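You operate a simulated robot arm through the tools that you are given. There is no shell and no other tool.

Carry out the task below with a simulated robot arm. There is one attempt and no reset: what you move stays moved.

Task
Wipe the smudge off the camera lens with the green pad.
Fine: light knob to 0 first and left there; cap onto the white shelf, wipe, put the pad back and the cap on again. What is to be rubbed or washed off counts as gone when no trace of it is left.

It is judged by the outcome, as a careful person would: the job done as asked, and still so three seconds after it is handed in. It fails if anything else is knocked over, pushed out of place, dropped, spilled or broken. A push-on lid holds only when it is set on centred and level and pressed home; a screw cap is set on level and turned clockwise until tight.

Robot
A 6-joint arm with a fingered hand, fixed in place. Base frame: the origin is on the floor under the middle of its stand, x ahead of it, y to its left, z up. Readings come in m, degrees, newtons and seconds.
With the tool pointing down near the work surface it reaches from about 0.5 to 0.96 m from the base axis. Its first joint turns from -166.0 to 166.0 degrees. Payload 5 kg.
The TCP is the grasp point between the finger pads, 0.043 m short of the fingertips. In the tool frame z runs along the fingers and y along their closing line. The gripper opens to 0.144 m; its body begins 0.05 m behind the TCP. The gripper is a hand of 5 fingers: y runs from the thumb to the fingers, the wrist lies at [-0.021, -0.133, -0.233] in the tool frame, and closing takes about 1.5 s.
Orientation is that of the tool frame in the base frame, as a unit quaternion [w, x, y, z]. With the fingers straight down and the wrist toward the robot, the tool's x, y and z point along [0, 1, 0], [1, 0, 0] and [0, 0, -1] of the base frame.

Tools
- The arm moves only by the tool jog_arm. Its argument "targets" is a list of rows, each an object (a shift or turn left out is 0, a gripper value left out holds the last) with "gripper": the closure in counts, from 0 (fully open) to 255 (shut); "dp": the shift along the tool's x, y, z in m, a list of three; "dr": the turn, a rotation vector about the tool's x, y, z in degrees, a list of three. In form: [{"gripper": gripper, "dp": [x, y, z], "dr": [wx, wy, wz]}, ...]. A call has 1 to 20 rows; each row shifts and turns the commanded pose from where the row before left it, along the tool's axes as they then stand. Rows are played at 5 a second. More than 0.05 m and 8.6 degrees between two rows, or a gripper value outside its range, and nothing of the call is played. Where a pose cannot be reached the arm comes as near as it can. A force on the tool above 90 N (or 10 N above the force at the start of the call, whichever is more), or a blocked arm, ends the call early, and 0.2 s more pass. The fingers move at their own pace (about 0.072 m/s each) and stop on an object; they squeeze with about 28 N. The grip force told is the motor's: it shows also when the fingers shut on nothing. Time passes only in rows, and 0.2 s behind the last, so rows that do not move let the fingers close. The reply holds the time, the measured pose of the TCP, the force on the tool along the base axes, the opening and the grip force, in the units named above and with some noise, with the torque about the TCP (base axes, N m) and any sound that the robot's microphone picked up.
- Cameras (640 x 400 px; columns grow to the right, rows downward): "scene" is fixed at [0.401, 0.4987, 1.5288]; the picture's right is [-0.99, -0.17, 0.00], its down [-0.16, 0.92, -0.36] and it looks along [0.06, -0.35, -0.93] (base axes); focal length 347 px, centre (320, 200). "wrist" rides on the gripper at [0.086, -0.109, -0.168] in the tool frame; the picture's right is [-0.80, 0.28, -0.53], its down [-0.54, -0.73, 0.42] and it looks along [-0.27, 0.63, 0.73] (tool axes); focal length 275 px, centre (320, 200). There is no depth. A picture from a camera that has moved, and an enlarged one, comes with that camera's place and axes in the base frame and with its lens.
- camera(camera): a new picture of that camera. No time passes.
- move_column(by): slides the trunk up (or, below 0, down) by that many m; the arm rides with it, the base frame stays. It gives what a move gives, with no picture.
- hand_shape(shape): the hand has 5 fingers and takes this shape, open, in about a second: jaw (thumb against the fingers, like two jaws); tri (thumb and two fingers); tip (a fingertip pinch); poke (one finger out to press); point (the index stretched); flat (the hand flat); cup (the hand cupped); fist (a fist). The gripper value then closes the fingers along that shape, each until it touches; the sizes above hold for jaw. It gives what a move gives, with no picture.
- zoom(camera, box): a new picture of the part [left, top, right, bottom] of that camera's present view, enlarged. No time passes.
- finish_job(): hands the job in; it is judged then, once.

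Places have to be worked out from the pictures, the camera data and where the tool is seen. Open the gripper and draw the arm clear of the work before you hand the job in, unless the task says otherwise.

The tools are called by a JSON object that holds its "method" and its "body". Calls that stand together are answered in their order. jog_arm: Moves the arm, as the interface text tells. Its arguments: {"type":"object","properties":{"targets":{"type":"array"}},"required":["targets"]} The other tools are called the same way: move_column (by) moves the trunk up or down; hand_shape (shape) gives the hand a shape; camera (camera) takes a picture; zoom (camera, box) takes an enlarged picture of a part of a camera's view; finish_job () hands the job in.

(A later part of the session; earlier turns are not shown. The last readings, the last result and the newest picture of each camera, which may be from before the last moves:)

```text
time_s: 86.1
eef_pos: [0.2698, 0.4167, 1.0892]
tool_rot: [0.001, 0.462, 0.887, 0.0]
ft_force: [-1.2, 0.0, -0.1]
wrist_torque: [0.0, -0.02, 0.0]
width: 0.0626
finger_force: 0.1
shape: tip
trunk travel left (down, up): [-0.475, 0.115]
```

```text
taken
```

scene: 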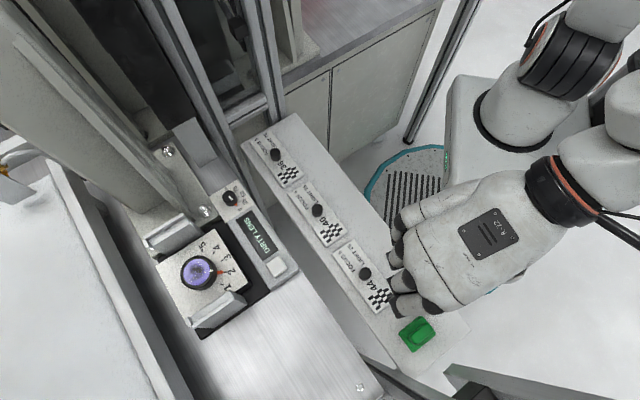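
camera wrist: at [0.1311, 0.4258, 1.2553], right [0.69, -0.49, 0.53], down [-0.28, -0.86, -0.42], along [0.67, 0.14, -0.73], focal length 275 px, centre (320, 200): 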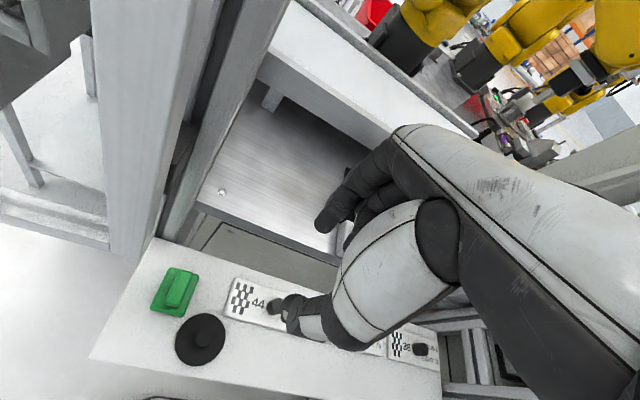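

No contact, and the stile stays about 0.1 m from the camera body. I complete the horizontal move to above the pad.

{"method": "jog_arm", "body": {"targets": [{"dp": [0.0396, -0.0094, 0]}, {"dp": [0.0396, -0.0094, 0]}, {"dp": [0, 0, 0]}]}}

{"method": "camera", "body": {"camera": "wrist"}}

{"method": "zoom", "body": {"camera": "scene", "box": [360, 250, 560, 400]}}

```text
time_s: 86.9
eef_pos: [0.2065, 0.4713, 1.0904]
tool_rot: [0.001, 0.461, 0.887, 0.0]
ft_force: [-0.7, -0.2, 0.2]
wrist_torque: [0.03, -0.01, -0.01]
width: 0.0627
finger_force: 0.2
shape: tip
trunk travel left (down, up): [-0.475, 0.115]
```

```text
taken
camera wrist: at [0.0687, 0.4796, 1.2572], right [0.69, -0.49, 0.53], down [-0.28, -0.86, -0.42], along [0.67, 0.14, -0.73], focal length 275 px, centre (320, 200)
```

wrist: 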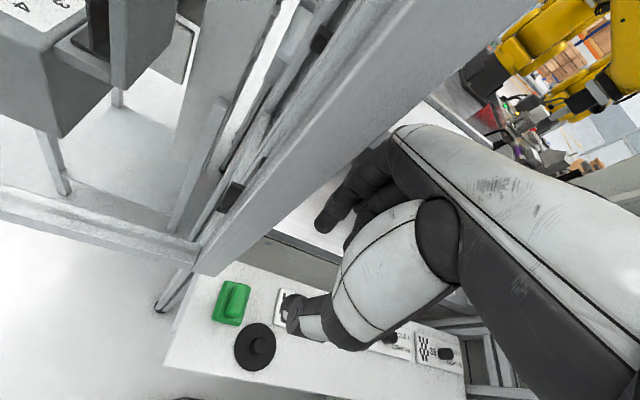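

```text
2.67 times, centred on (460, 325) of scene
camera zoom: at [0.401, 0.4987, 1.5288], right [-0.99, -0.17, 0.0], down [-0.16, 0.92, -0.36], along [0.06, -0.35, -0.93], focal length 925 px, centre (-53, -133)
```

zoom: 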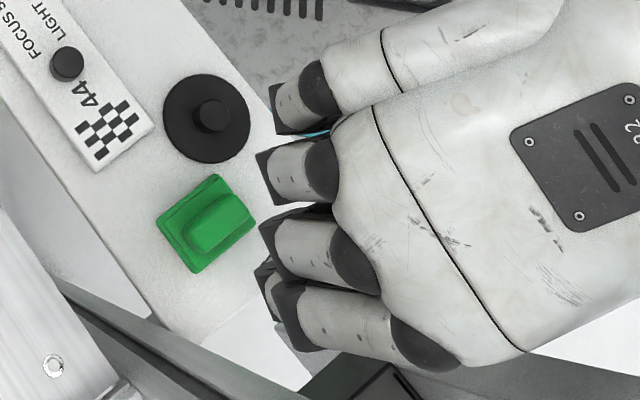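

The knuckles would come close to post 3 if I went straight down, so I lean the hand about its closing axis (14°) away from the post and square the yaw a little; this keeps both fingertips level on the handle's ends. I do this here at height and check.

{"method": "jog_arm", "body": {"targets": [{"dr": [0, 0, -6]}, {"dr": [0, 7, 0]}, {"dr": [0, 7, 0]}, {"dp": [-0.0086, 0, -0.0022]}, {"dp": [0, 0, 0]}]}}

{"method": "camera", "body": {"camera": "wrist"}}

{"method": "zoom", "body": {"camera": "scene", "box": [360, 250, 560, 400]}}

```text
time_s: 88.1
eef_pos: [0.214, 0.4644, 1.0882]
tool_rot: [-0.11, 0.411, 0.903, 0.052]
ft_force: [-0.1, 1.3, 0.5]
wrist_torque: [-0.02, -0.01, -0.03]
width: 0.0628
finger_force: 0.1
shape: tip
trunk travel left (down, up): [-0.475, 0.115]
```

```text
taken
camera wrist: at [0.1039, 0.4259, 1.2708], right [0.81, -0.49, 0.33], down [-0.27, -0.8, -0.54], along [0.53, 0.35, -0.77], focal length 275 px, centre (320, 200)
```

wrist: 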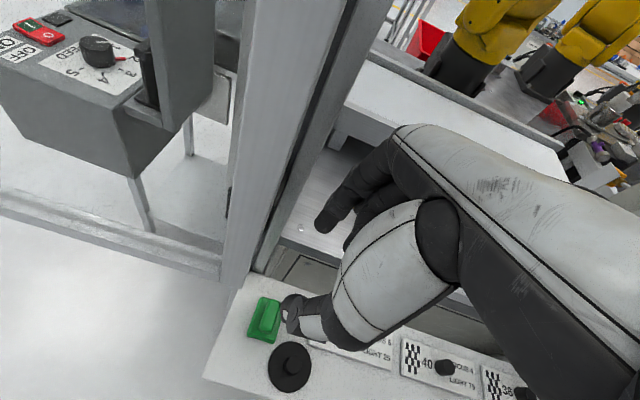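

```text
2.67 times, centred on (460, 325) of scene
camera zoom: at [0.401, 0.4987, 1.5288], right [-0.99, -0.17, 0.0], down [-0.16, 0.92, -0.36], along [0.06, -0.35, -0.93], focal length 925 px, centre (-53, -133)
```

zoom: 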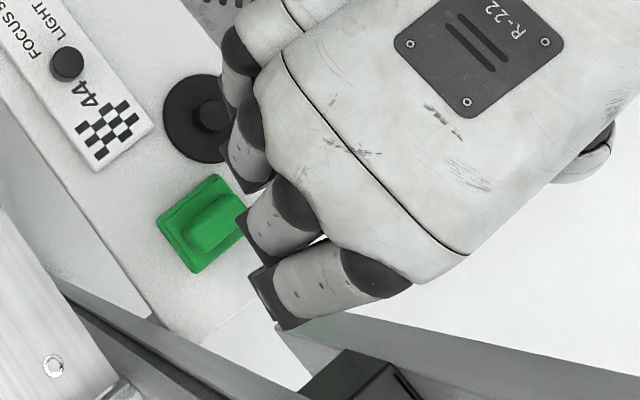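

Tilt achieved and the hand now leans clear of the stile and post. I descend vertically 15 cm in four steps and check.

{"method": "jog_arm", "body": {"targets": [{"dp": [-0.0091, 0, 0.0364]}, {"dp": [-0.0091, 0, 0.0364]}, {"dp": [-0.0091, 0, 0.0364]}, {"dp": [-0.0091, 0, 0.0364]}, {"dp": [0, 0, 0]}]}}

{"method": "camera", "body": {"camera": "wrist"}}

{"method": "zoom", "body": {"camera": "wrist", "box": [220, 190, 380, 310]}}

{"method": "zoom", "body": {"camera": "scene", "box": [360, 260, 500, 370]}}

```text
time_s: 89.3
eef_pos: [0.2137, 0.4669, 0.9355]
tool_rot: [-0.111, 0.411, 0.903, 0.05]
ft_force: [0.3, -0.6, 0.0]
wrist_torque: [-0.03, -0.02, 0.04]
width: 0.0626
finger_force: 0.1
shape: tip
trunk travel left (down, up): [-0.475, 0.115]
```

```text
taken
camera wrist: at [0.1041, 0.4277, 1.119], right [0.81, -0.49, 0.33], down [-0.27, -0.8, -0.54], along [0.53, 0.35, -0.78], focal length 275 px, centre (320, 200)
```

wrist: 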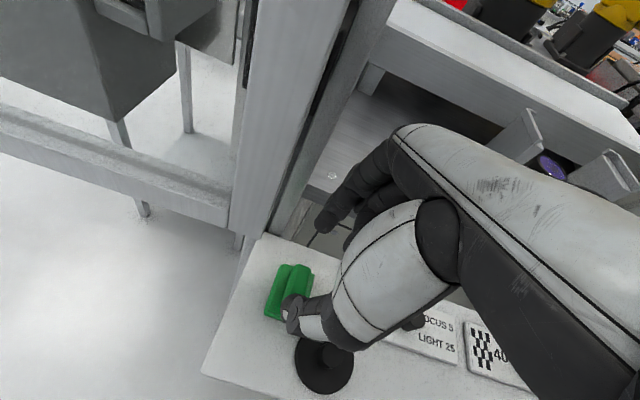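

```text
3.33 times, centred on (300, 250) of wrist
camera zoom: at [0.1041, 0.4277, 1.119], right [0.81, -0.49, 0.33], down [-0.27, -0.8, -0.54], along [0.53, 0.35, -0.78], focal length 918 px, centre (387, 33)
```

zoom: 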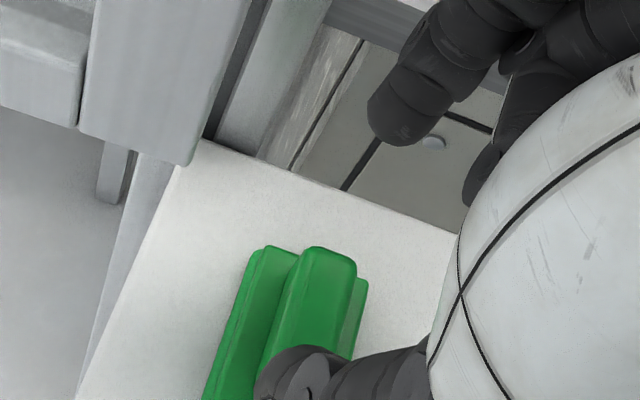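

```text
3.64 times, centred on (430, 315) of scene
camera zoom: at [0.401, 0.4987, 1.5288], right [-0.99, -0.17, 0.0], down [-0.16, 0.92, -0.36], along [0.06, -0.35, -0.93], focal length 1261 px, centre (-80, -218)
```

zoom: 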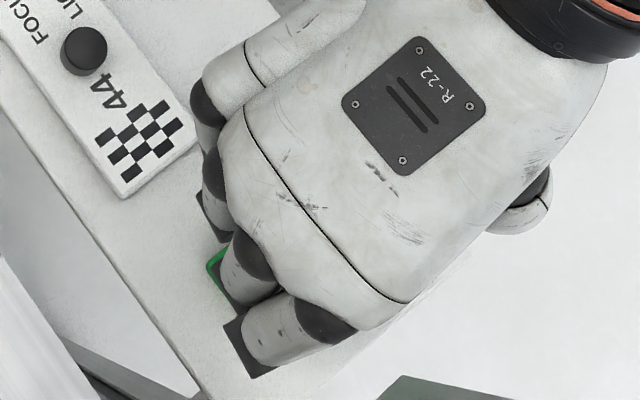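

From this closer view the pinch line is about 6 mm to the door side of the handle's axis. I shift by that amount and descend 6 cm.

{"method": "jog_arm", "body": {"targets": [{"dp": [-0.0058, 0, -0.0015]}, {"dp": [-0.0048, 0, 0.0194]}, {"dp": [-0.0048, 0, 0.0194]}, {"dp": [-0.0036, 0, 0.0146]}, {"dp": [0, 0, 0]}]}}

{"method": "zoom", "body": {"camera": "wrist", "box": [240, 190, 400, 310]}}

{"method": "zoom", "body": {"camera": "scene", "box": [360, 260, 500, 370]}}

```text
time_s: 90.5
eef_pos: [0.2176, 0.4598, 0.8837]
tool_rot: [-0.11, 0.411, 0.903, 0.05]
ft_force: [0.4, 0.7, -0.2]
wrist_torque: [0.01, 0.01, -0.01]
width: 0.0627
finger_force: 0.2
shape: tip
trunk travel left (down, up): [-0.475, 0.115]
```

```text
3.33 times, centred on (320, 250) of wrist
camera zoom: at [0.108, 0.4215, 1.0657], right [0.81, -0.49, 0.33], down [-0.27, -0.8, -0.54], along [0.53, 0.35, -0.78], focal length 918 px, centre (320, 33)
```

zoom: 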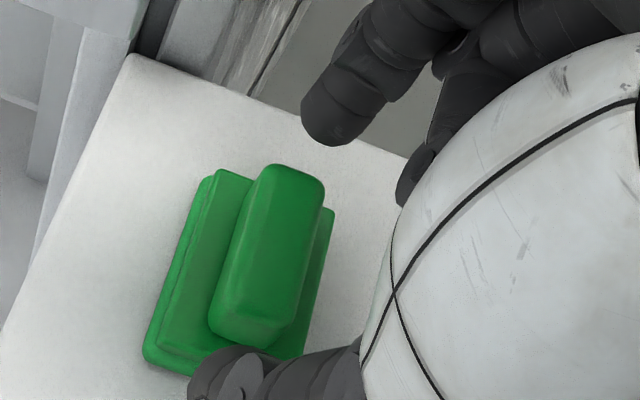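

```text
3.64 times, centred on (430, 315) of scene
camera zoom: at [0.401, 0.4987, 1.5288], right [-0.99, -0.17, 0.0], down [-0.16, 0.92, -0.36], along [0.06, -0.35, -0.93], focal length 1261 px, centre (-80, -218)
```

zoom: 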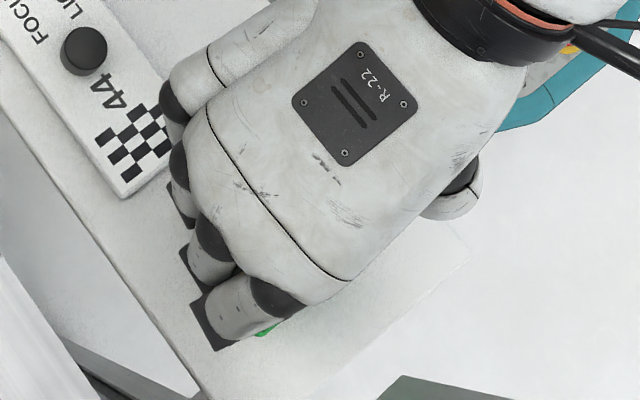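

The handle lies between the digits; the index would be slightly close to the handle's far end and the line is ~4° off. I correct yaw by −4°, shift 8 mm outward along the closing line and 2 mm sideways, then look.

{"method": "jog_arm", "body": {"targets": [{"dr": [0, 0, -4]}, {"dp": [-0.002, 0.008, 0]}, {"dp": [-0.0024, 0, 0.0097]}, {"dp": [0, 0, 0]}]}}

{"method": "zoom", "body": {"camera": "wrist", "box": [240, 190, 400, 310]}}

{"method": "zoom", "body": {"camera": "scene", "box": [360, 260, 500, 370]}}

```text
time_s: 91.5
eef_pos: [0.2248, 0.4645, 0.8717]
tool_rot: [-0.109, 0.38, 0.917, 0.053]
ft_force: [0.1, 0.1, -0.5]
wrist_torque: [0.0, 0.0, -0.02]
width: 0.0625
finger_force: 0.1
shape: tip
trunk travel left (down, up): [-0.475, 0.115]
```

```text
3.33 times, centred on (320, 250) of wrist
camera zoom: at [0.1154, 0.4164, 1.053], right [0.83, -0.44, 0.33], down [-0.21, -0.81, -0.55], along [0.51, 0.39, -0.76], focal length 918 px, centre (320, 33)
```

zoom: 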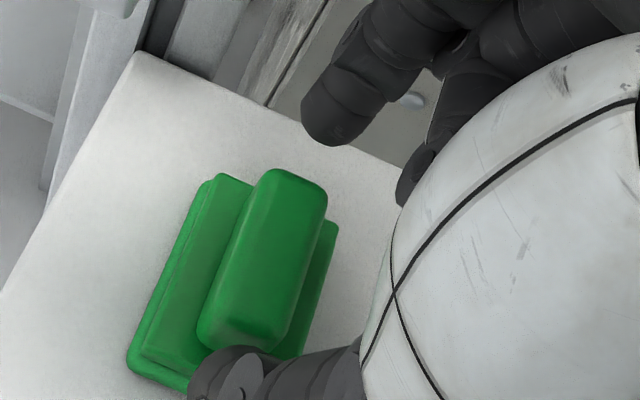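

```text
3.64 times, centred on (430, 315) of scene
camera zoom: at [0.401, 0.4987, 1.5288], right [-0.99, -0.17, 0.0], down [-0.16, 0.92, -0.36], along [0.06, -0.35, -0.93], focal length 1261 px, centre (-80, -218)
```

zoom: 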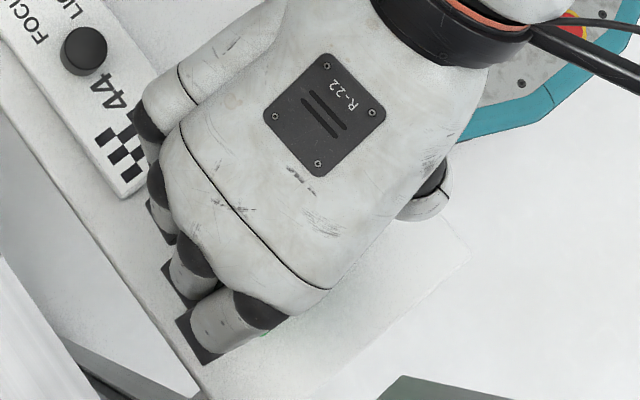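

Nearly aligned: about 8 mm gap at the index and 4 mm at the thumb. I rotate another −3° and descend the last 14 mm so that the tips flank the handle just above the plate.

{"method": "jog_arm", "body": {"targets": [{"dr": [0, 0, -3], "dp": [0, -0.001, 0]}, {"dp": [-0.0012, 0, 0.0049]}, {"dp": [-0.0012, 0, 0.0049]}, {"dp": [-0.001, 0, 0.0039]}, {"dp": [0, 0, 0]}]}}

{"method": "zoom", "body": {"camera": "wrist", "box": [240, 190, 400, 310]}}

```text
time_s: 92.7
eef_pos: [0.2152, 0.4429, 0.8571]
tool_rot: [-0.11, 0.381, 0.918, 0.003]
ft_force: [8.4, 5.0, 29.7]
wrist_torque: [1.11, -0.98, -0.12]
width: 0.0679
finger_force: 0.0
shape: tip
out of reach, approached as far as the arm can: row 1, 2, 3, 4
trunk travel left (down, up): [-0.475, 0.115]
```

```text
3.33 times, centred on (320, 250) of wrist
camera zoom: at [0.1146, 0.4106, 1.0466], right [0.85, -0.4, 0.34], down [-0.22, -0.86, -0.47], along [0.47, 0.32, -0.82], focal length 918 px, centre (320, 33)
```

zoom: 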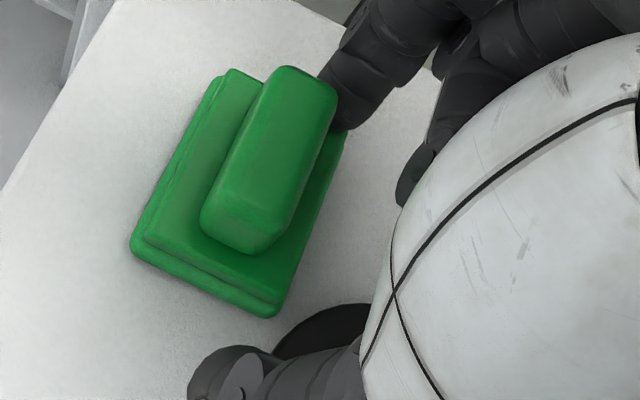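

The arm ran out of reach there and drifted, with about 30 N of contact. I back straight up right away and undo the last rotation.

{"method": "jog_arm", "body": {"targets": [{"dp": [0.0036, 0, -0.0143]}, {"dr": [0, 0, 3], "dp": [0, 0.001, 0]}, {"dp": [0.0048, 0, -0.0194]}, {"dp": [0.0048, 0, -0.0194]}, {"dp": [0, 0, 0]}]}}

{"method": "camera", "body": {"camera": "wrist"}}

{"method": "zoom", "body": {"camera": "scene", "box": [360, 260, 500, 370]}}

```text
time_s: 93.9
eef_pos: [0.2176, 0.4457, 0.91]
tool_rot: [-0.11, 0.403, 0.908, -0.002]
ft_force: [0.4, -0.4, 0.1]
wrist_torque: [0.05, -0.02, 0.03]
width: 0.0627
finger_force: 0.1
shape: tip
trunk travel left (down, up): [-0.475, 0.115]
```

```text
taken
camera wrist: at [0.1155, 0.4224, 1.0996], right [0.83, -0.44, 0.34], down [-0.27, -0.85, -0.45], along [0.48, 0.29, -0.83], focal length 275 px, centre (320, 200)
```

wrist: 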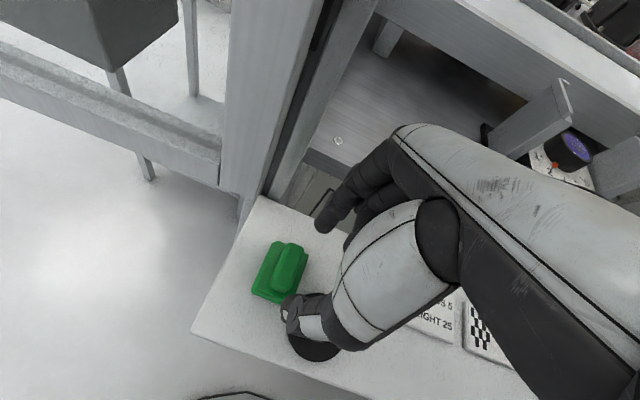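

```text
3.64 times, centred on (430, 315) of scene
camera zoom: at [0.401, 0.4987, 1.5288], right [-0.99, -0.17, 0.0], down [-0.16, 0.92, -0.36], along [0.06, -0.35, -0.93], focal length 1261 px, centre (-80, -218)
```

zoom: 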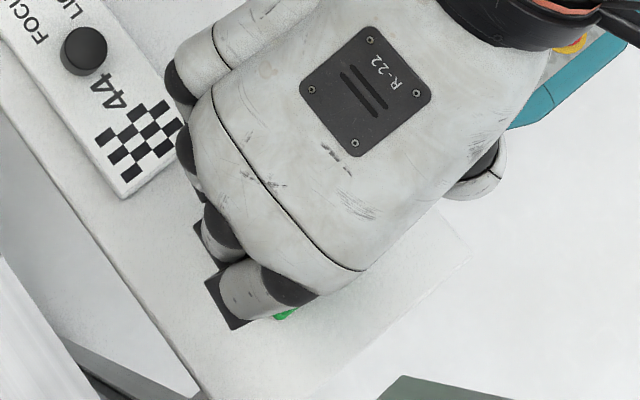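

The pad and cap look undisturbed. The leaning pose is just beyond the arm's inner reach, so I raise the trunk 0.1 m (the hand rises with it) to change the arm's geometry, and then test the approach again.

{"method": "move_column", "body": {"by": 0.1}}

{"method": "camera", "body": {"camera": "scene"}}

{"method": "camera", "body": {"camera": "wrist"}}

```text
time_s: 95.2
eef_pos: [0.216, 0.4462, 1.0091]
tool_rot: [-0.111, 0.404, 0.908, -0.002]
ft_force: [0.3, -0.1, 0.5]
wrist_torque: [0.02, 0.01, 0.02]
width: 0.0626
finger_force: 0.1
shape: tip
trunk travel left (down, up): [-0.575, 0.015]
```

```text
taken
```

scene: 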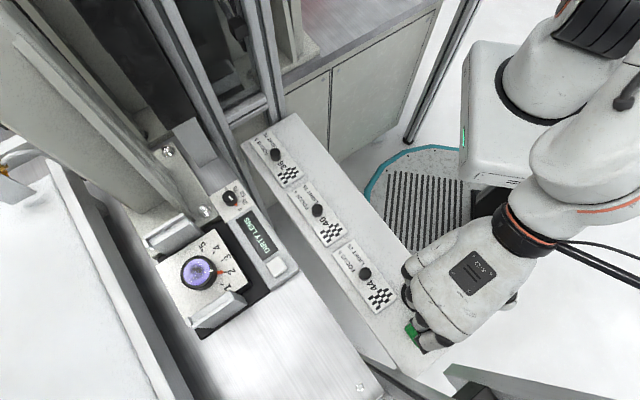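

```text
taken
camera wrist: at [0.1156, 0.4226, 1.1995], right [0.83, -0.44, 0.34], down [-0.27, -0.85, -0.45], along [0.48, 0.29, -0.83], focal length 275 px, centre (320, 200)
```

wrist: 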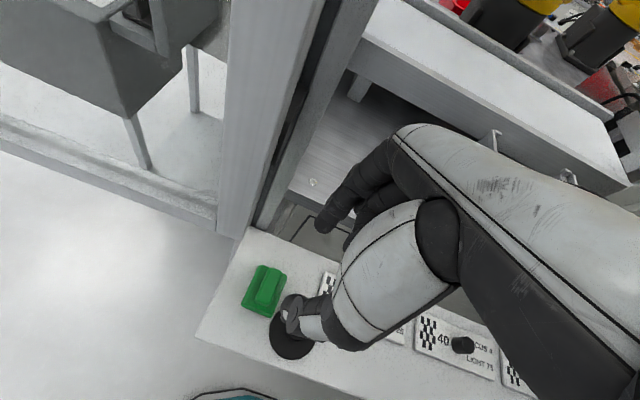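

The trunk is up 0.1 m. I restore the intended orientation (level closing axis, 14° lean) and re-position above the handle at this height.

{"method": "jog_arm", "body": {"targets": [{"dr": [-4.65, 2.38, -3.43]}, {"dp": [0.0078, 0.0186, 0.0019]}, {"dp": [0, 0, 0]}]}}

{"method": "zoom", "body": {"camera": "wrist", "box": [200, 170, 400, 320]}}

```text
time_s: 96.0
eef_pos: [0.2249, 0.4662, 1.0094]
tool_rot: [-0.112, 0.381, 0.917, 0.045]
ft_force: [-0.1, 0.8, -0.1]
wrist_torque: [0.02, 0.02, 0.01]
width: 0.0627
finger_force: 0.0
shape: tip
trunk travel left (down, up): [-0.575, 0.015]
```

```text
2.67 times, centred on (300, 245) of wrist
camera zoom: at [0.1178, 0.4204, 1.1925], right [0.84, -0.44, 0.32], down [-0.21, -0.81, -0.54], along [0.5, 0.38, -0.78], focal length 734 px, centre (373, 80)
```

zoom: 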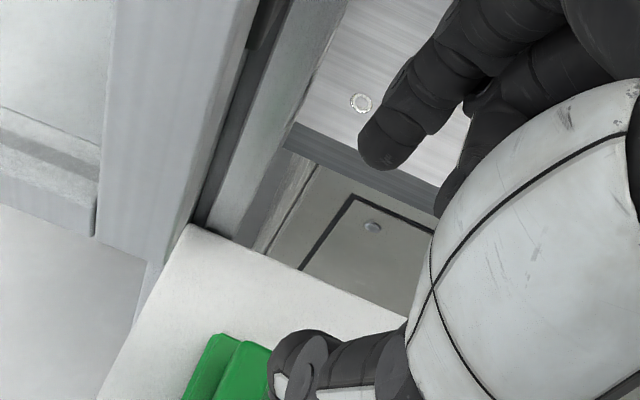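

Pose reached. I descend 11 cm vertically in three steps and watch for any "out of reach" note.

{"method": "jog_arm", "body": {"targets": [{"dp": [-0.0089, 0, 0.0356]}, {"dp": [-0.0089, 0, 0.0356]}, {"dp": [-0.0089, 0, 0.0356]}, {"dp": [0, 0, 0]}]}}

{"method": "zoom", "body": {"camera": "wrist", "box": [230, 180, 390, 300]}}

```text
time_s: 97.0
eef_pos: [0.1999, 0.4783, 0.9287]
tool_rot: [-0.106, 0.384, 0.916, 0.041]
ft_force: [-0.8, 1.0, -0.3]
wrist_torque: [0.0, -0.02, -0.03]
width: 0.0625
finger_force: 0.0
shape: tip
out of reach, approached as far as the arm can: row 1, 2, 3
trunk travel left (down, up): [-0.575, 0.015]
```

```text
3.33 times, centred on (310, 240) of wrist
camera zoom: at [0.0907, 0.4361, 1.1104], right [0.83, -0.44, 0.34], down [-0.22, -0.82, -0.53], along [0.51, 0.37, -0.78], focal length 918 px, centre (353, 67)
```

zoom: 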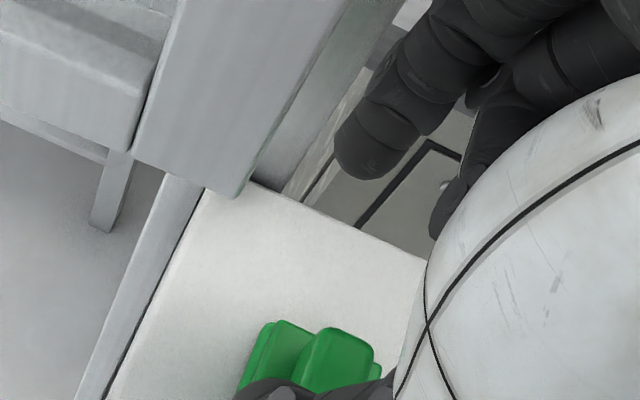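

Raising the trunk made the reach worse, so the remedy is the opposite: lower the trunk. I first raise the hand by jogging and recentre it, well above everything.

{"method": "jog_arm", "body": {"targets": [{"dp": [0.0089, 0, -0.0356]}, {"dp": [0.0089, 0, -0.0356]}, {"dp": [-0.0253, 0.0073, -0.0063]}, {"dp": [0.0089, 0, -0.0356]}, {"dp": [0.0089, 0, -0.0356]}, {"dp": [0.0089, 0, -0.0356]}, {"dp": [0, 0, 0]}]}}

{"method": "camera", "body": {"camera": "scene"}}

```text
time_s: 98.6
eef_pos: [0.2243, 0.4661, 1.1164]
tool_rot: [-0.113, 0.381, 0.917, 0.046]
ft_force: [0.4, -0.4, -0.4]
wrist_torque: [0.03, -0.02, -0.04]
width: 0.0628
finger_force: 0.0
shape: tip
trunk travel left (down, up): [-0.575, 0.015]
```

```text
taken
```

scene: 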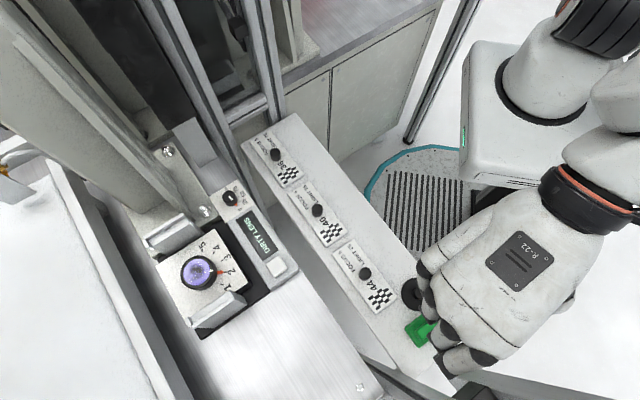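

Now I lower the trunk by 0.15 m (the hand comes to z≈0.97, still above the pad).

{"method": "move_column", "body": {"by": -0.15}}

{"method": "jog_arm", "body": {"targets": [{"dp": [0.0089, 0, -0.0356]}, {"dp": [0.0089, 0, -0.0356]}, {"dp": [0.0089, 0, -0.0356]}, {"dp": [0.0089, 0, -0.0356]}, {"dp": [0, 0, 0]}]}}

{"method": "camera", "body": {"camera": "scene"}}

```text
time_s: 100.4
eef_pos: [0.2248, 0.4652, 0.9638]
tool_rot: [-0.113, 0.381, 0.916, 0.046]
ft_force: [-0.8, 0.0, 0.1]
wrist_torque: [0.02, 0.01, 0.0]
width: 0.0624
finger_force: 0.1
shape: tip
trunk travel left (down, up): [-0.425, 0.165]
```

```text
time_s: 101.6
eef_pos: [0.2231, 0.4639, 1.1152]
tool_rot: [-0.113, 0.381, 0.917, 0.046]
ft_force: [-0.9, -0.7, 0.4]
wrist_torque: [-0.01, 0.03, 0.03]
width: 0.0625
finger_force: 0.1
shape: tip
trunk travel left (down, up): [-0.425, 0.165]
```

```text
taken
```

scene: 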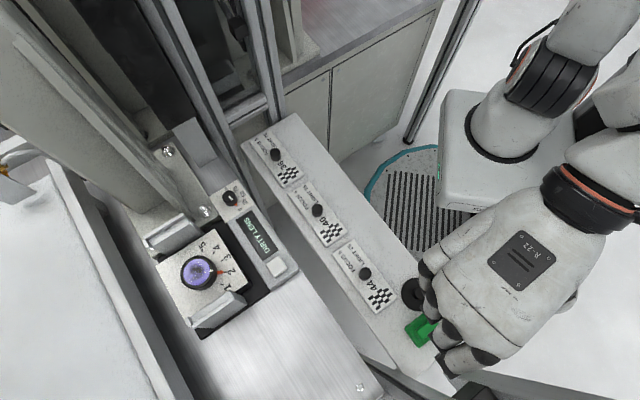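

All fine. I lower the trunk another 0.1 m (hand to z≈1.015).

{"method": "move_column", "body": {"by": -0.1}}

{"method": "jog_arm", "body": {"targets": [{"dp": [-0.0085, 0, 0.034]}, {"dp": [-0.0085, 0, 0.034]}, {"dp": [-0.0073, 0, 0.0291]}, {"dp": [0, 0, 0]}]}}

{"method": "zoom", "body": {"camera": "wrist", "box": [230, 180, 390, 300]}}

{"method": "camera", "body": {"camera": "scene"}}

```text
time_s: 102.9
eef_pos: [0.2227, 0.4644, 1.0146]
tool_rot: [-0.113, 0.38, 0.917, 0.046]
ft_force: [-0.2, 0.0, -0.3]
wrist_torque: [-0.01, 0.0, -0.04]
width: 0.0625
finger_force: 0.0
shape: tip
trunk travel left (down, up): [-0.325, 0.265]
```

```text
time_s: 103.9
eef_pos: [0.2214, 0.4637, 0.9134]
tool_rot: [-0.113, 0.38, 0.917, 0.046]
ft_force: [0.3, 0.0, -0.6]
wrist_torque: [0.01, 0.02, -0.01]
width: 0.0624
finger_force: 0.1
shape: tip
trunk travel left (down, up): [-0.325, 0.265]
```

```text
3.33 times, centred on (310, 240) of wrist
camera zoom: at [0.1144, 0.4186, 1.0965], right [0.84, -0.44, 0.32], down [-0.21, -0.81, -0.54], along [0.5, 0.38, -0.78], focal length 918 px, centre (353, 67)
```

zoom: 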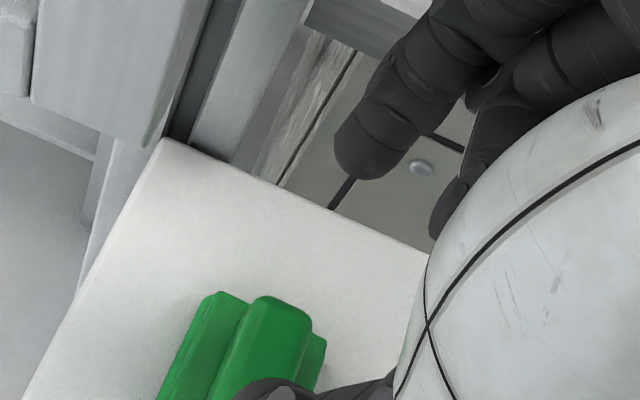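

```text
taken
```

scene: 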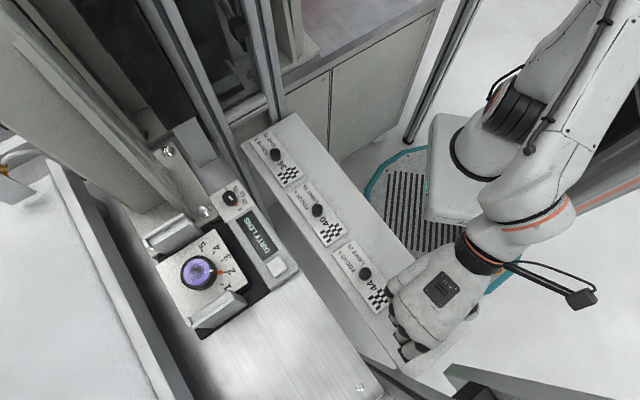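

Reachable now. I descend another 3 cm and check the handle's position between thumb and index again.

{"method": "jog_arm", "body": {"targets": [{"dp": [-0.0036, 0, 0.0146]}, {"dp": [-0.0036, 0, 0.0146]}, {"dp": [0, 0, 0]}]}}

{"method": "zoom", "body": {"camera": "wrist", "box": [240, 190, 400, 310]}}

{"method": "zoom", "body": {"camera": "scene", "box": [340, 250, 500, 390]}}

```text
time_s: 104.7
eef_pos: [0.2229, 0.4637, 0.8846]
tool_rot: [-0.113, 0.381, 0.917, 0.046]
ft_force: [-0.6, 0.2, 1.3]
wrist_torque: [-0.06, 0.03, -0.01]
width: 0.0626
finger_force: 0.1
shape: tip
trunk travel left (down, up): [-0.325, 0.265]
```

```text
3.33 times, centred on (320, 250) of wrist
camera zoom: at [0.1158, 0.4187, 1.0673], right [0.84, -0.44, 0.33], down [-0.21, -0.81, -0.54], along [0.5, 0.38, -0.78], focal length 918 px, centre (320, 33)
```

zoom: 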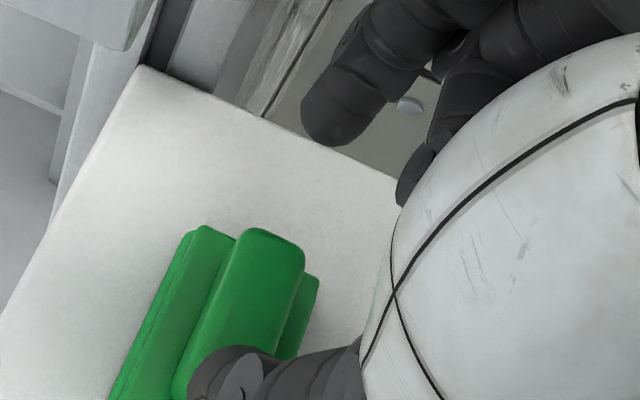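

```text
2.86 times, centred on (420, 320) of scene
camera zoom: at [0.401, 0.4987, 1.5288], right [-0.99, -0.17, 0.0], down [-0.16, 0.92, -0.36], along [0.06, -0.35, -0.93], focal length 991 px, centre (34, -143)
```

zoom: 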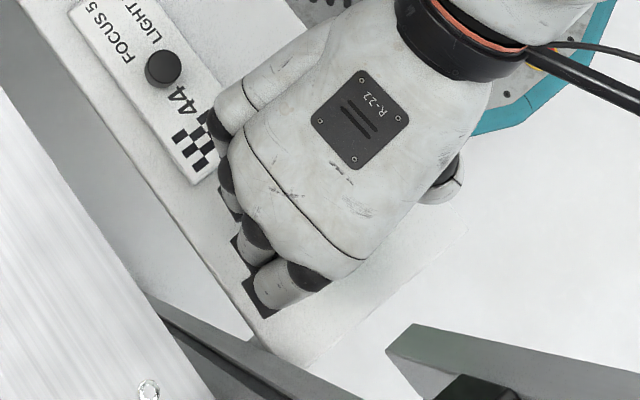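

The earlier drift nudged the pad about 15 mm toward the robot (I'll put it back at its original place). I shift the hand by the same amount and look again.

{"method": "jog_arm", "body": {"targets": [{"dp": [0, -0.0145, 0]}, {"dp": [0, 0, 0]}]}}

{"method": "camera", "body": {"camera": "wrist"}}

{"method": "zoom", "body": {"camera": "wrist", "box": [240, 190, 400, 310]}}

```text
time_s: 105.3
eef_pos: [0.2121, 0.4541, 0.8852]
tool_rot: [-0.113, 0.381, 0.917, 0.046]
ft_force: [-0.5, -0.6, -0.3]
wrist_torque: [-0.01, 0.0, -0.01]
width: 0.0624
finger_force: 0.0
shape: tip
trunk travel left (down, up): [-0.325, 0.265]
```

```text
taken
camera wrist: at [0.1051, 0.4083, 1.067], right [0.84, -0.44, 0.33], down [-0.21, -0.81, -0.54], along [0.5, 0.38, -0.78], focal length 275 px, centre (320, 200)
```

wrist: 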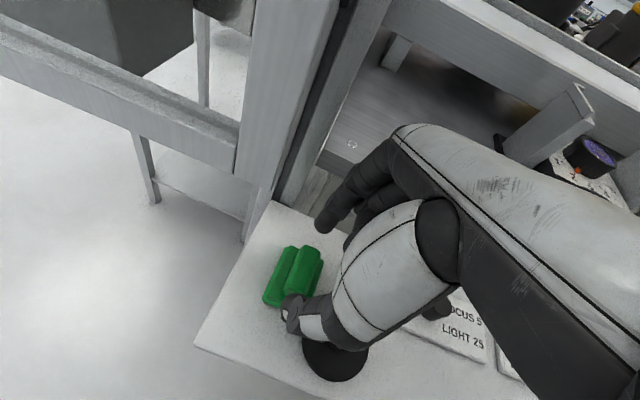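

```text
3.33 times, centred on (320, 250) of wrist
camera zoom: at [0.1051, 0.4083, 1.067], right [0.84, -0.44, 0.33], down [-0.21, -0.81, -0.54], along [0.5, 0.38, -0.78], focal length 918 px, centre (320, 33)
```

zoom: 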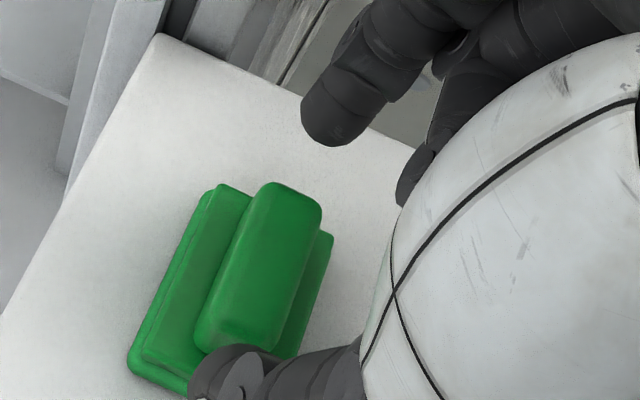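

The handle is now well aligned and centred. I descend the last 28 mm in small steps and check reach and force.

{"method": "jog_arm", "body": {"targets": [{"dp": [-0.0024, 0, 0.0097]}, {"dp": [-0.0024, 0, 0.0097]}, {"dp": [-0.0017, 0, 0.0068]}, {"dp": [0, 0, 0]}]}}

{"method": "zoom", "body": {"camera": "wrist", "box": [240, 190, 400, 310]}}

```text
time_s: 106.3
eef_pos: [0.2128, 0.4551, 0.8567]
tool_rot: [-0.113, 0.38, 0.917, 0.046]
ft_force: [0.0, 0.6, -0.8]
wrist_torque: [0.02, 0.02, 0.01]
width: 0.0624
finger_force: 0.0
shape: tip
trunk travel left (down, up): [-0.325, 0.265]
```

```text
3.33 times, centred on (320, 250) of wrist
camera zoom: at [0.1057, 0.409, 1.0389], right [0.84, -0.44, 0.33], down [-0.21, -0.81, -0.54], along [0.5, 0.38, -0.78], focal length 918 px, centre (320, 33)
```

zoom: 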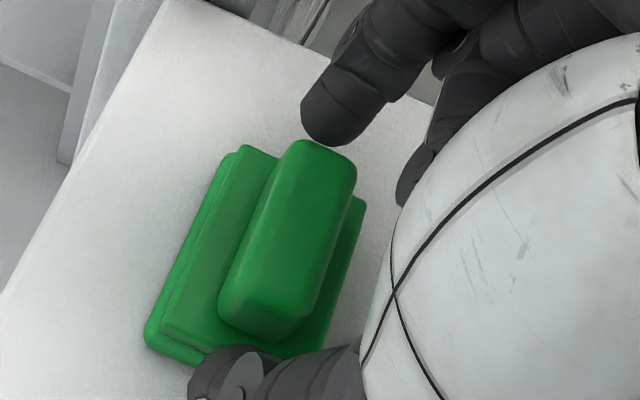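

Alignment is good and no contact. I go 3 mm deeper for a fuller grip and close on the handle.

{"method": "jog_arm", "body": {"targets": [{"dp": [-0.0007, 0, 0.0029]}, {"gripper": 175}, {"gripper": 195}, {"gripper": 215}, {"gripper": 235}, {"gripper": 255}, {"gripper": 255}, {"gripper": 255}, {"gripper": 255}]}}

{"method": "zoom", "body": {"camera": "wrist", "box": [240, 190, 400, 310]}}

```text
time_s: 108.3
eef_pos: [0.2123, 0.4551, 0.8555]
tool_rot: [-0.113, 0.38, 0.917, 0.049]
ft_force: [2.2, 2.4, 27.5]
wrist_torque: [0.76, -0.44, -0.06]
width: 0.0438
finger_force: 27.4
shape: tip
trunk travel left (down, up): [-0.325, 0.265]
```

```text
3.33 times, centred on (320, 250) of wrist
camera zoom: at [0.1057, 0.4086, 1.0384], right [0.84, -0.44, 0.32], down [-0.21, -0.81, -0.54], along [0.5, 0.39, -0.77], focal length 918 px, centre (320, 33)
```

zoom: 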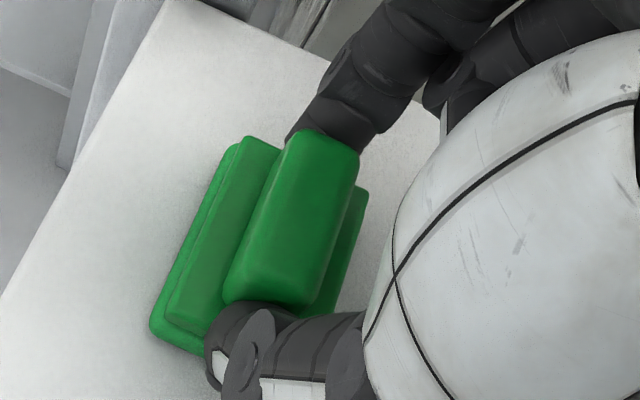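

The handle is gripped (27 N, width 0.044), with the tips just resting on the pad's plate. I lift gently 3 mm, then 2 cm, and check that the pad comes along.

{"method": "jog_arm", "body": {"targets": [{"dp": [0.0007, 0, -0.0029]}, {"dp": [0.0012, 0, -0.0049]}, {"dp": [0.0024, 0, -0.0097]}, {"dp": [0.0024, 0, -0.0097]}, {"dp": [0, 0, 0]}]}}

{"method": "camera", "body": {"camera": "wrist"}}

{"method": "zoom", "body": {"camera": "wrist", "box": [240, 190, 400, 310]}}

```text
time_s: 109.5
eef_pos: [0.2121, 0.4546, 0.8821]
tool_rot: [-0.113, 0.38, 0.917, 0.046]
ft_force: [-0.7, -0.2, -0.3]
wrist_torque: [0.03, -0.02, 0.01]
width: 0.0428
finger_force: 27.7
shape: tip
trunk travel left (down, up): [-0.325, 0.265]
```

```text
taken
camera wrist: at [0.1056, 0.4087, 1.0642], right [0.84, -0.44, 0.33], down [-0.21, -0.81, -0.54], along [0.5, 0.38, -0.78], focal length 275 px, centre (320, 200)
```

wrist: 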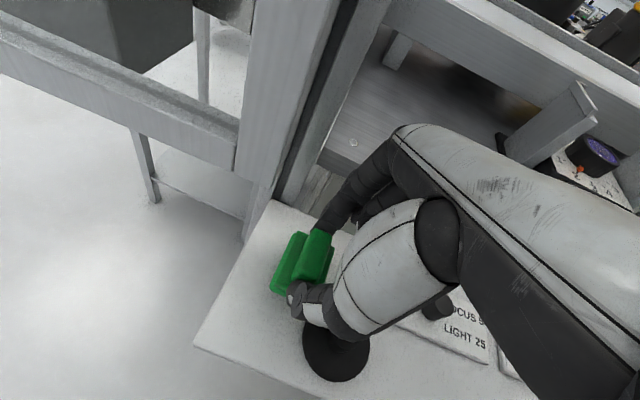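

```text
3.33 times, centred on (320, 250) of wrist
camera zoom: at [0.1056, 0.4087, 1.0642], right [0.84, -0.44, 0.33], down [-0.21, -0.81, -0.54], along [0.5, 0.38, -0.78], focal length 918 px, centre (320, 33)
```

zoom: 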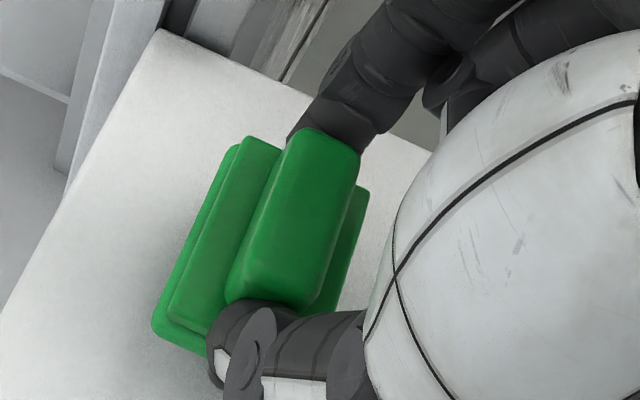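

The pad is in hand and level. I lift it 7 cm more, then bring the trunk back up to its original height, which lifts the hand to z≈1.10.

{"method": "jog_arm", "body": {"targets": [{"dp": [0.0056, 0, -0.0226]}, {"dp": [0.0056, 0, -0.0226]}, {"dp": [0.0056, 0, -0.0226]}, {"dp": [0, 0, 0]}]}}

{"method": "move_column", "body": {"by": 0.15}}

{"method": "camera", "body": {"camera": "wrist"}}

{"method": "camera", "body": {"camera": "scene"}}

```text
time_s: 110.5
eef_pos: [0.2131, 0.4526, 0.9526]
tool_rot: [-0.113, 0.381, 0.917, 0.046]
ft_force: [-0.5, 0.1, -0.7]
wrist_torque: [0.01, -0.04, 0.0]
width: 0.0431
finger_force: 28.1
shape: tip
trunk travel left (down, up): [-0.325, 0.265]
```

```text
time_s: 112.3
eef_pos: [0.2132, 0.4539, 1.102]
tool_rot: [-0.113, 0.381, 0.916, 0.046]
ft_force: [0.5, 1.1, -1.4]
wrist_torque: [-0.02, -0.02, -0.01]
width: 0.0429
finger_force: 28.2
shape: tip
trunk travel left (down, up): [-0.475, 0.115]
```

```text
taken
camera wrist: at [0.1059, 0.4081, 1.2849], right [0.84, -0.44, 0.33], down [-0.21, -0.81, -0.54], along [0.5, 0.38, -0.78], focal length 275 px, centre (320, 200)
```

wrist: 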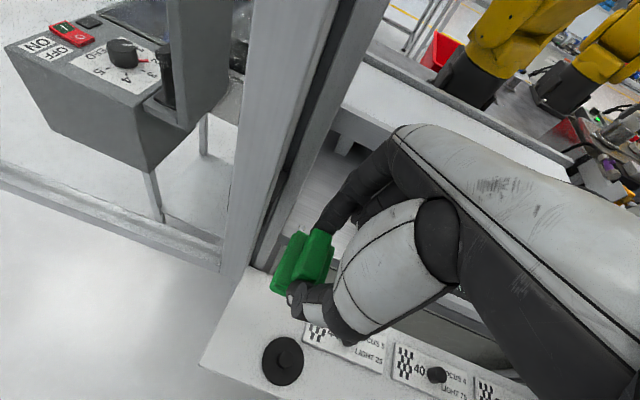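

```text
taken
```

scene: 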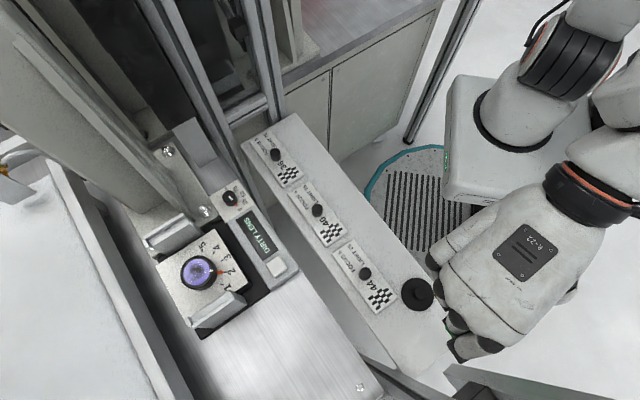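

Cap and tiles are in place. I move the pad away from the door along the shelf, then turn 45° clockwise about the vertical, keeping the pad level.

{"method": "jog_arm", "body": {"targets": [{"dp": [-0.0358, 0.0047, -0.0089]}, {"dp": [-0.0358, 0.0047, -0.0089]}, {"dp": [-0.0358, 0.0047, -0.0089]}, {"dp": [-0.0358, 0.0047, -0.0089]}, {"dp": [-0.0358, 0.0047, -0.0089]}, {"dr": [-1.815, 0, 7.275]}, {"dr": [-1.815, 0, 7.275]}, {"dr": [-1.815, 0, 7.275]}, {"dr": [-1.815, 0, 7.275]}, {"dr": [-1.815, 0, 7.275]}, {"dr": [-1.815, 0, 7.275]}, {"dp": [0, 0, 0]}]}}

{"method": "camera", "body": {"camera": "wrist"}}

{"method": "camera", "body": {"camera": "scene"}}

```text
time_s: 114.9
eef_pos: [0.36, 0.3402, 1.1018]
tool_rot: [-0.086, 0.703, 0.701, 0.085]
ft_force: [0.1, 0.5, -0.9]
wrist_torque: [-0.02, 0.01, 0.03]
width: 0.0427
finger_force: 28.8
shape: tip
trunk travel left (down, up): [-0.475, 0.115]
```

```text
taken
camera wrist: at [0.2515, 0.3842, 1.2847], right [0.28, -0.9, 0.33], down [-0.73, -0.42, -0.54], along [0.63, -0.08, -0.78], focal length 275 px, centre (320, 200)
```

wrist: 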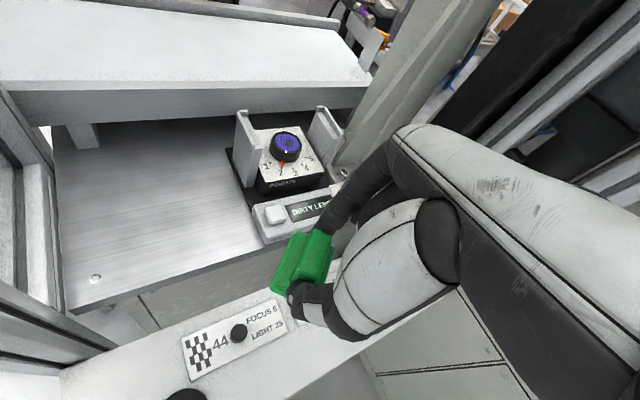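

```text
taken
```

scene: 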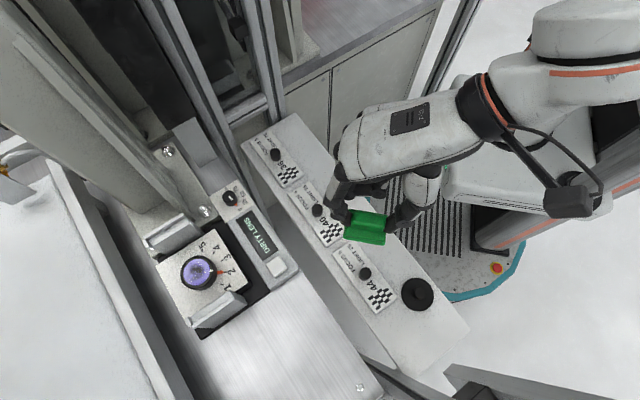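

The pad is held level. I carry it over the lens at z≈1.10 (pad bottom ≈1.04, above the guides).

{"method": "jog_arm", "body": {"targets": [{"dp": [0.0147, 0.0444, 0.0037]}, {"dp": [0.0147, 0.0444, 0.0037]}, {"dp": [0.0147, 0.0444, 0.0037]}, {"dp": [0.0147, 0.0444, 0.0037]}, {"dp": [0.0147, 0.0444, 0.0037]}, {"dp": [0.0147, 0.0444, 0.0037]}, {"dp": [0, 0, 0]}]}}

{"method": "camera", "body": {"camera": "wrist"}}

{"method": "camera", "body": {"camera": "scene"}}

```text
time_s: 116.5
eef_pos: [0.6265, 0.4314, 1.1007]
tool_rot: [-0.086, 0.703, 0.701, 0.085]
ft_force: [-0.2, -0.1, -1.3]
wrist_torque: [0.01, 0.01, -0.02]
width: 0.0427
finger_force: 27.6
shape: tip
trunk travel left (down, up): [-0.475, 0.115]
```

```text
taken
camera wrist: at [0.5191, 0.4748, 1.2827], right [0.28, -0.9, 0.33], down [-0.73, -0.42, -0.54], along [0.63, -0.08, -0.78], focal length 275 px, centre (320, 200)
```

wrist: 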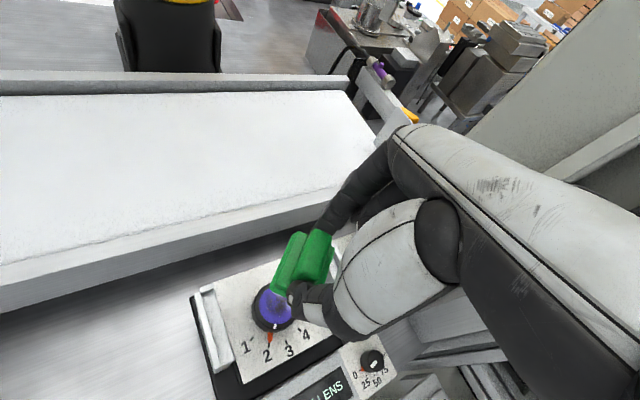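

```text
taken
```

scene: 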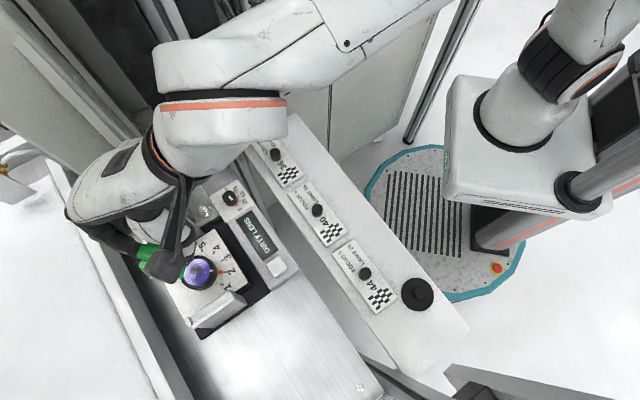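

Over the lens. I descend 6.5 cm vertically and check the clearance to the guides.

{"method": "jog_arm", "body": {"targets": [{"dp": [-0.0079, 0, 0.0315]}, {"dp": [-0.0079, 0, 0.0315]}, {"dp": [0, 0, 0]}]}}

{"method": "zoom", "body": {"camera": "wrist", "box": [190, 190, 390, 340]}}

{"method": "zoom", "body": {"camera": "scene", "box": [110, 190, 270, 330]}}

```text
time_s: 117.3
eef_pos: [0.6275, 0.4301, 1.0373]
tool_rot: [-0.086, 0.702, 0.701, 0.085]
ft_force: [0.5, -0.3, -0.6]
wrist_torque: [-0.04, 0.0, -0.01]
width: 0.0428
finger_force: 27.7
shape: tip
trunk travel left (down, up): [-0.475, 0.115]
```

```text
2.67 times, centred on (290, 265) of wrist
camera zoom: at [0.5186, 0.4738, 1.2187], right [0.28, -0.9, 0.33], down [-0.73, -0.42, -0.54], along [0.63, -0.08, -0.78], focal length 734 px, centre (400, 27)
```

zoom: 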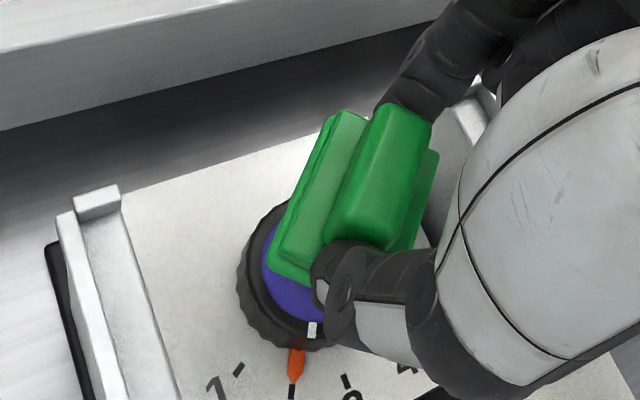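

```text
2.86 times, centred on (190, 260) of scene
camera zoom: at [0.401, 0.4987, 1.5288], right [-0.99, -0.17, 0.0], down [-0.16, 0.92, -0.36], along [0.06, -0.35, -0.93], focal length 991 px, centre (691, 29)
```

zoom: 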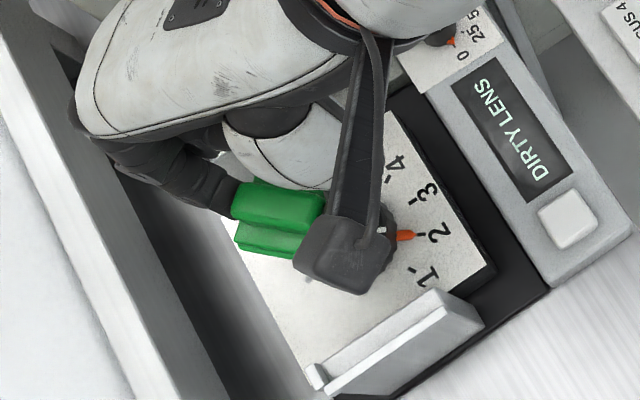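

Pad is centred over the lens. I descend 3 cm more, then feel for contact in small steps.

{"method": "jog_arm", "body": {"targets": [{"dp": [-0.0036, 0, 0.0146]}, {"dp": [-0.0036, 0, 0.0146]}, {"dp": [0, 0, 0]}]}}

{"method": "zoom", "body": {"camera": "wrist", "box": [190, 190, 390, 340]}}

{"method": "zoom", "body": {"camera": "scene", "box": [110, 190, 270, 330]}}

```text
time_s: 118.1
eef_pos: [0.6264, 0.4295, 1.0038]
tool_rot: [-0.086, 0.703, 0.701, 0.085]
ft_force: [-0.2, 0.3, -0.6]
wrist_torque: [0.01, -0.02, -0.03]
width: 0.0429
finger_force: 28.5
shape: tip
trunk travel left (down, up): [-0.475, 0.115]
```

```text
2.67 times, centred on (290, 265) of wrist
camera zoom: at [0.518, 0.4733, 1.1871], right [0.28, -0.9, 0.33], down [-0.73, -0.42, -0.54], along [0.63, -0.08, -0.78], focal length 734 px, centre (400, 27)
```

zoom: 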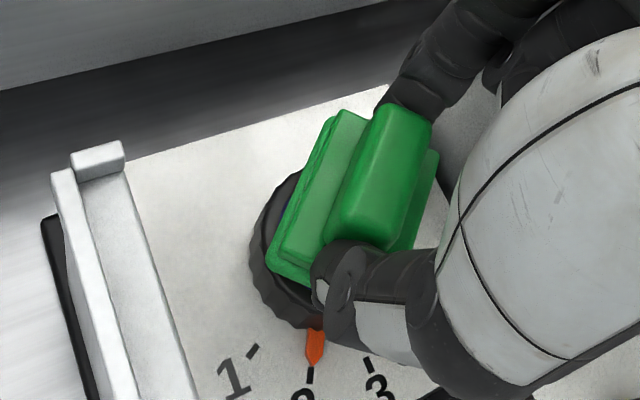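

```text
2.86 times, centred on (190, 260) of scene
camera zoom: at [0.401, 0.4987, 1.5288], right [-0.99, -0.17, 0.0], down [-0.16, 0.92, -0.36], along [0.06, -0.35, -0.93], focal length 991 px, centre (691, 29)
```

zoom: 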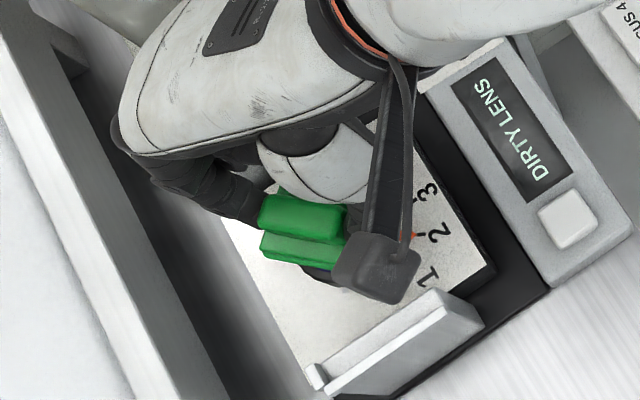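

Very close now. I lower in 1.5 mm steps and read the vertical force.

{"method": "jog_arm", "body": {"targets": [{"dp": [-0.00036, 0, 0.00146]}, {"dp": [-0.00036, 0, 0.00146]}, {"dp": [-0.00036, 0, 0.00146]}, {"dp": [0, 0, 0]}]}}

```text
time_s: 119.1
eef_pos: [0.626, 0.4299, 1.0008]
tool_rot: [-0.086, 0.702, 0.701, 0.085]
ft_force: [-0.1, 0.7, -0.7]
wrist_torque: [-0.01, -0.02, 0.02]
width: 0.043
finger_force: 28.2
shape: tip
trunk travel left (down, up): [-0.475, 0.115]
```

No contact yet at z≈1.001; I go on in the same small steps.

{"method": "jog_arm", "body": {"targets": [{"dp": [-0.00036, 0, 0.00146]}, {"dp": [-0.00036, 0, 0.00146]}, {"dp": [-0.00036, 0, 0.00146]}, {"dp": [0, 0, 0]}]}}

```text
time_s: 120.1
eef_pos: [0.6265, 0.4309, 0.9969]
tool_rot: [-0.087, 0.703, 0.701, 0.085]
ft_force: [0.4, 0.5, -0.7]
wrist_torque: [0.0, 0.01, -0.01]
width: 0.0431
finger_force: 28.3
shape: tip
trunk travel left (down, up): [-0.475, 0.115]
```

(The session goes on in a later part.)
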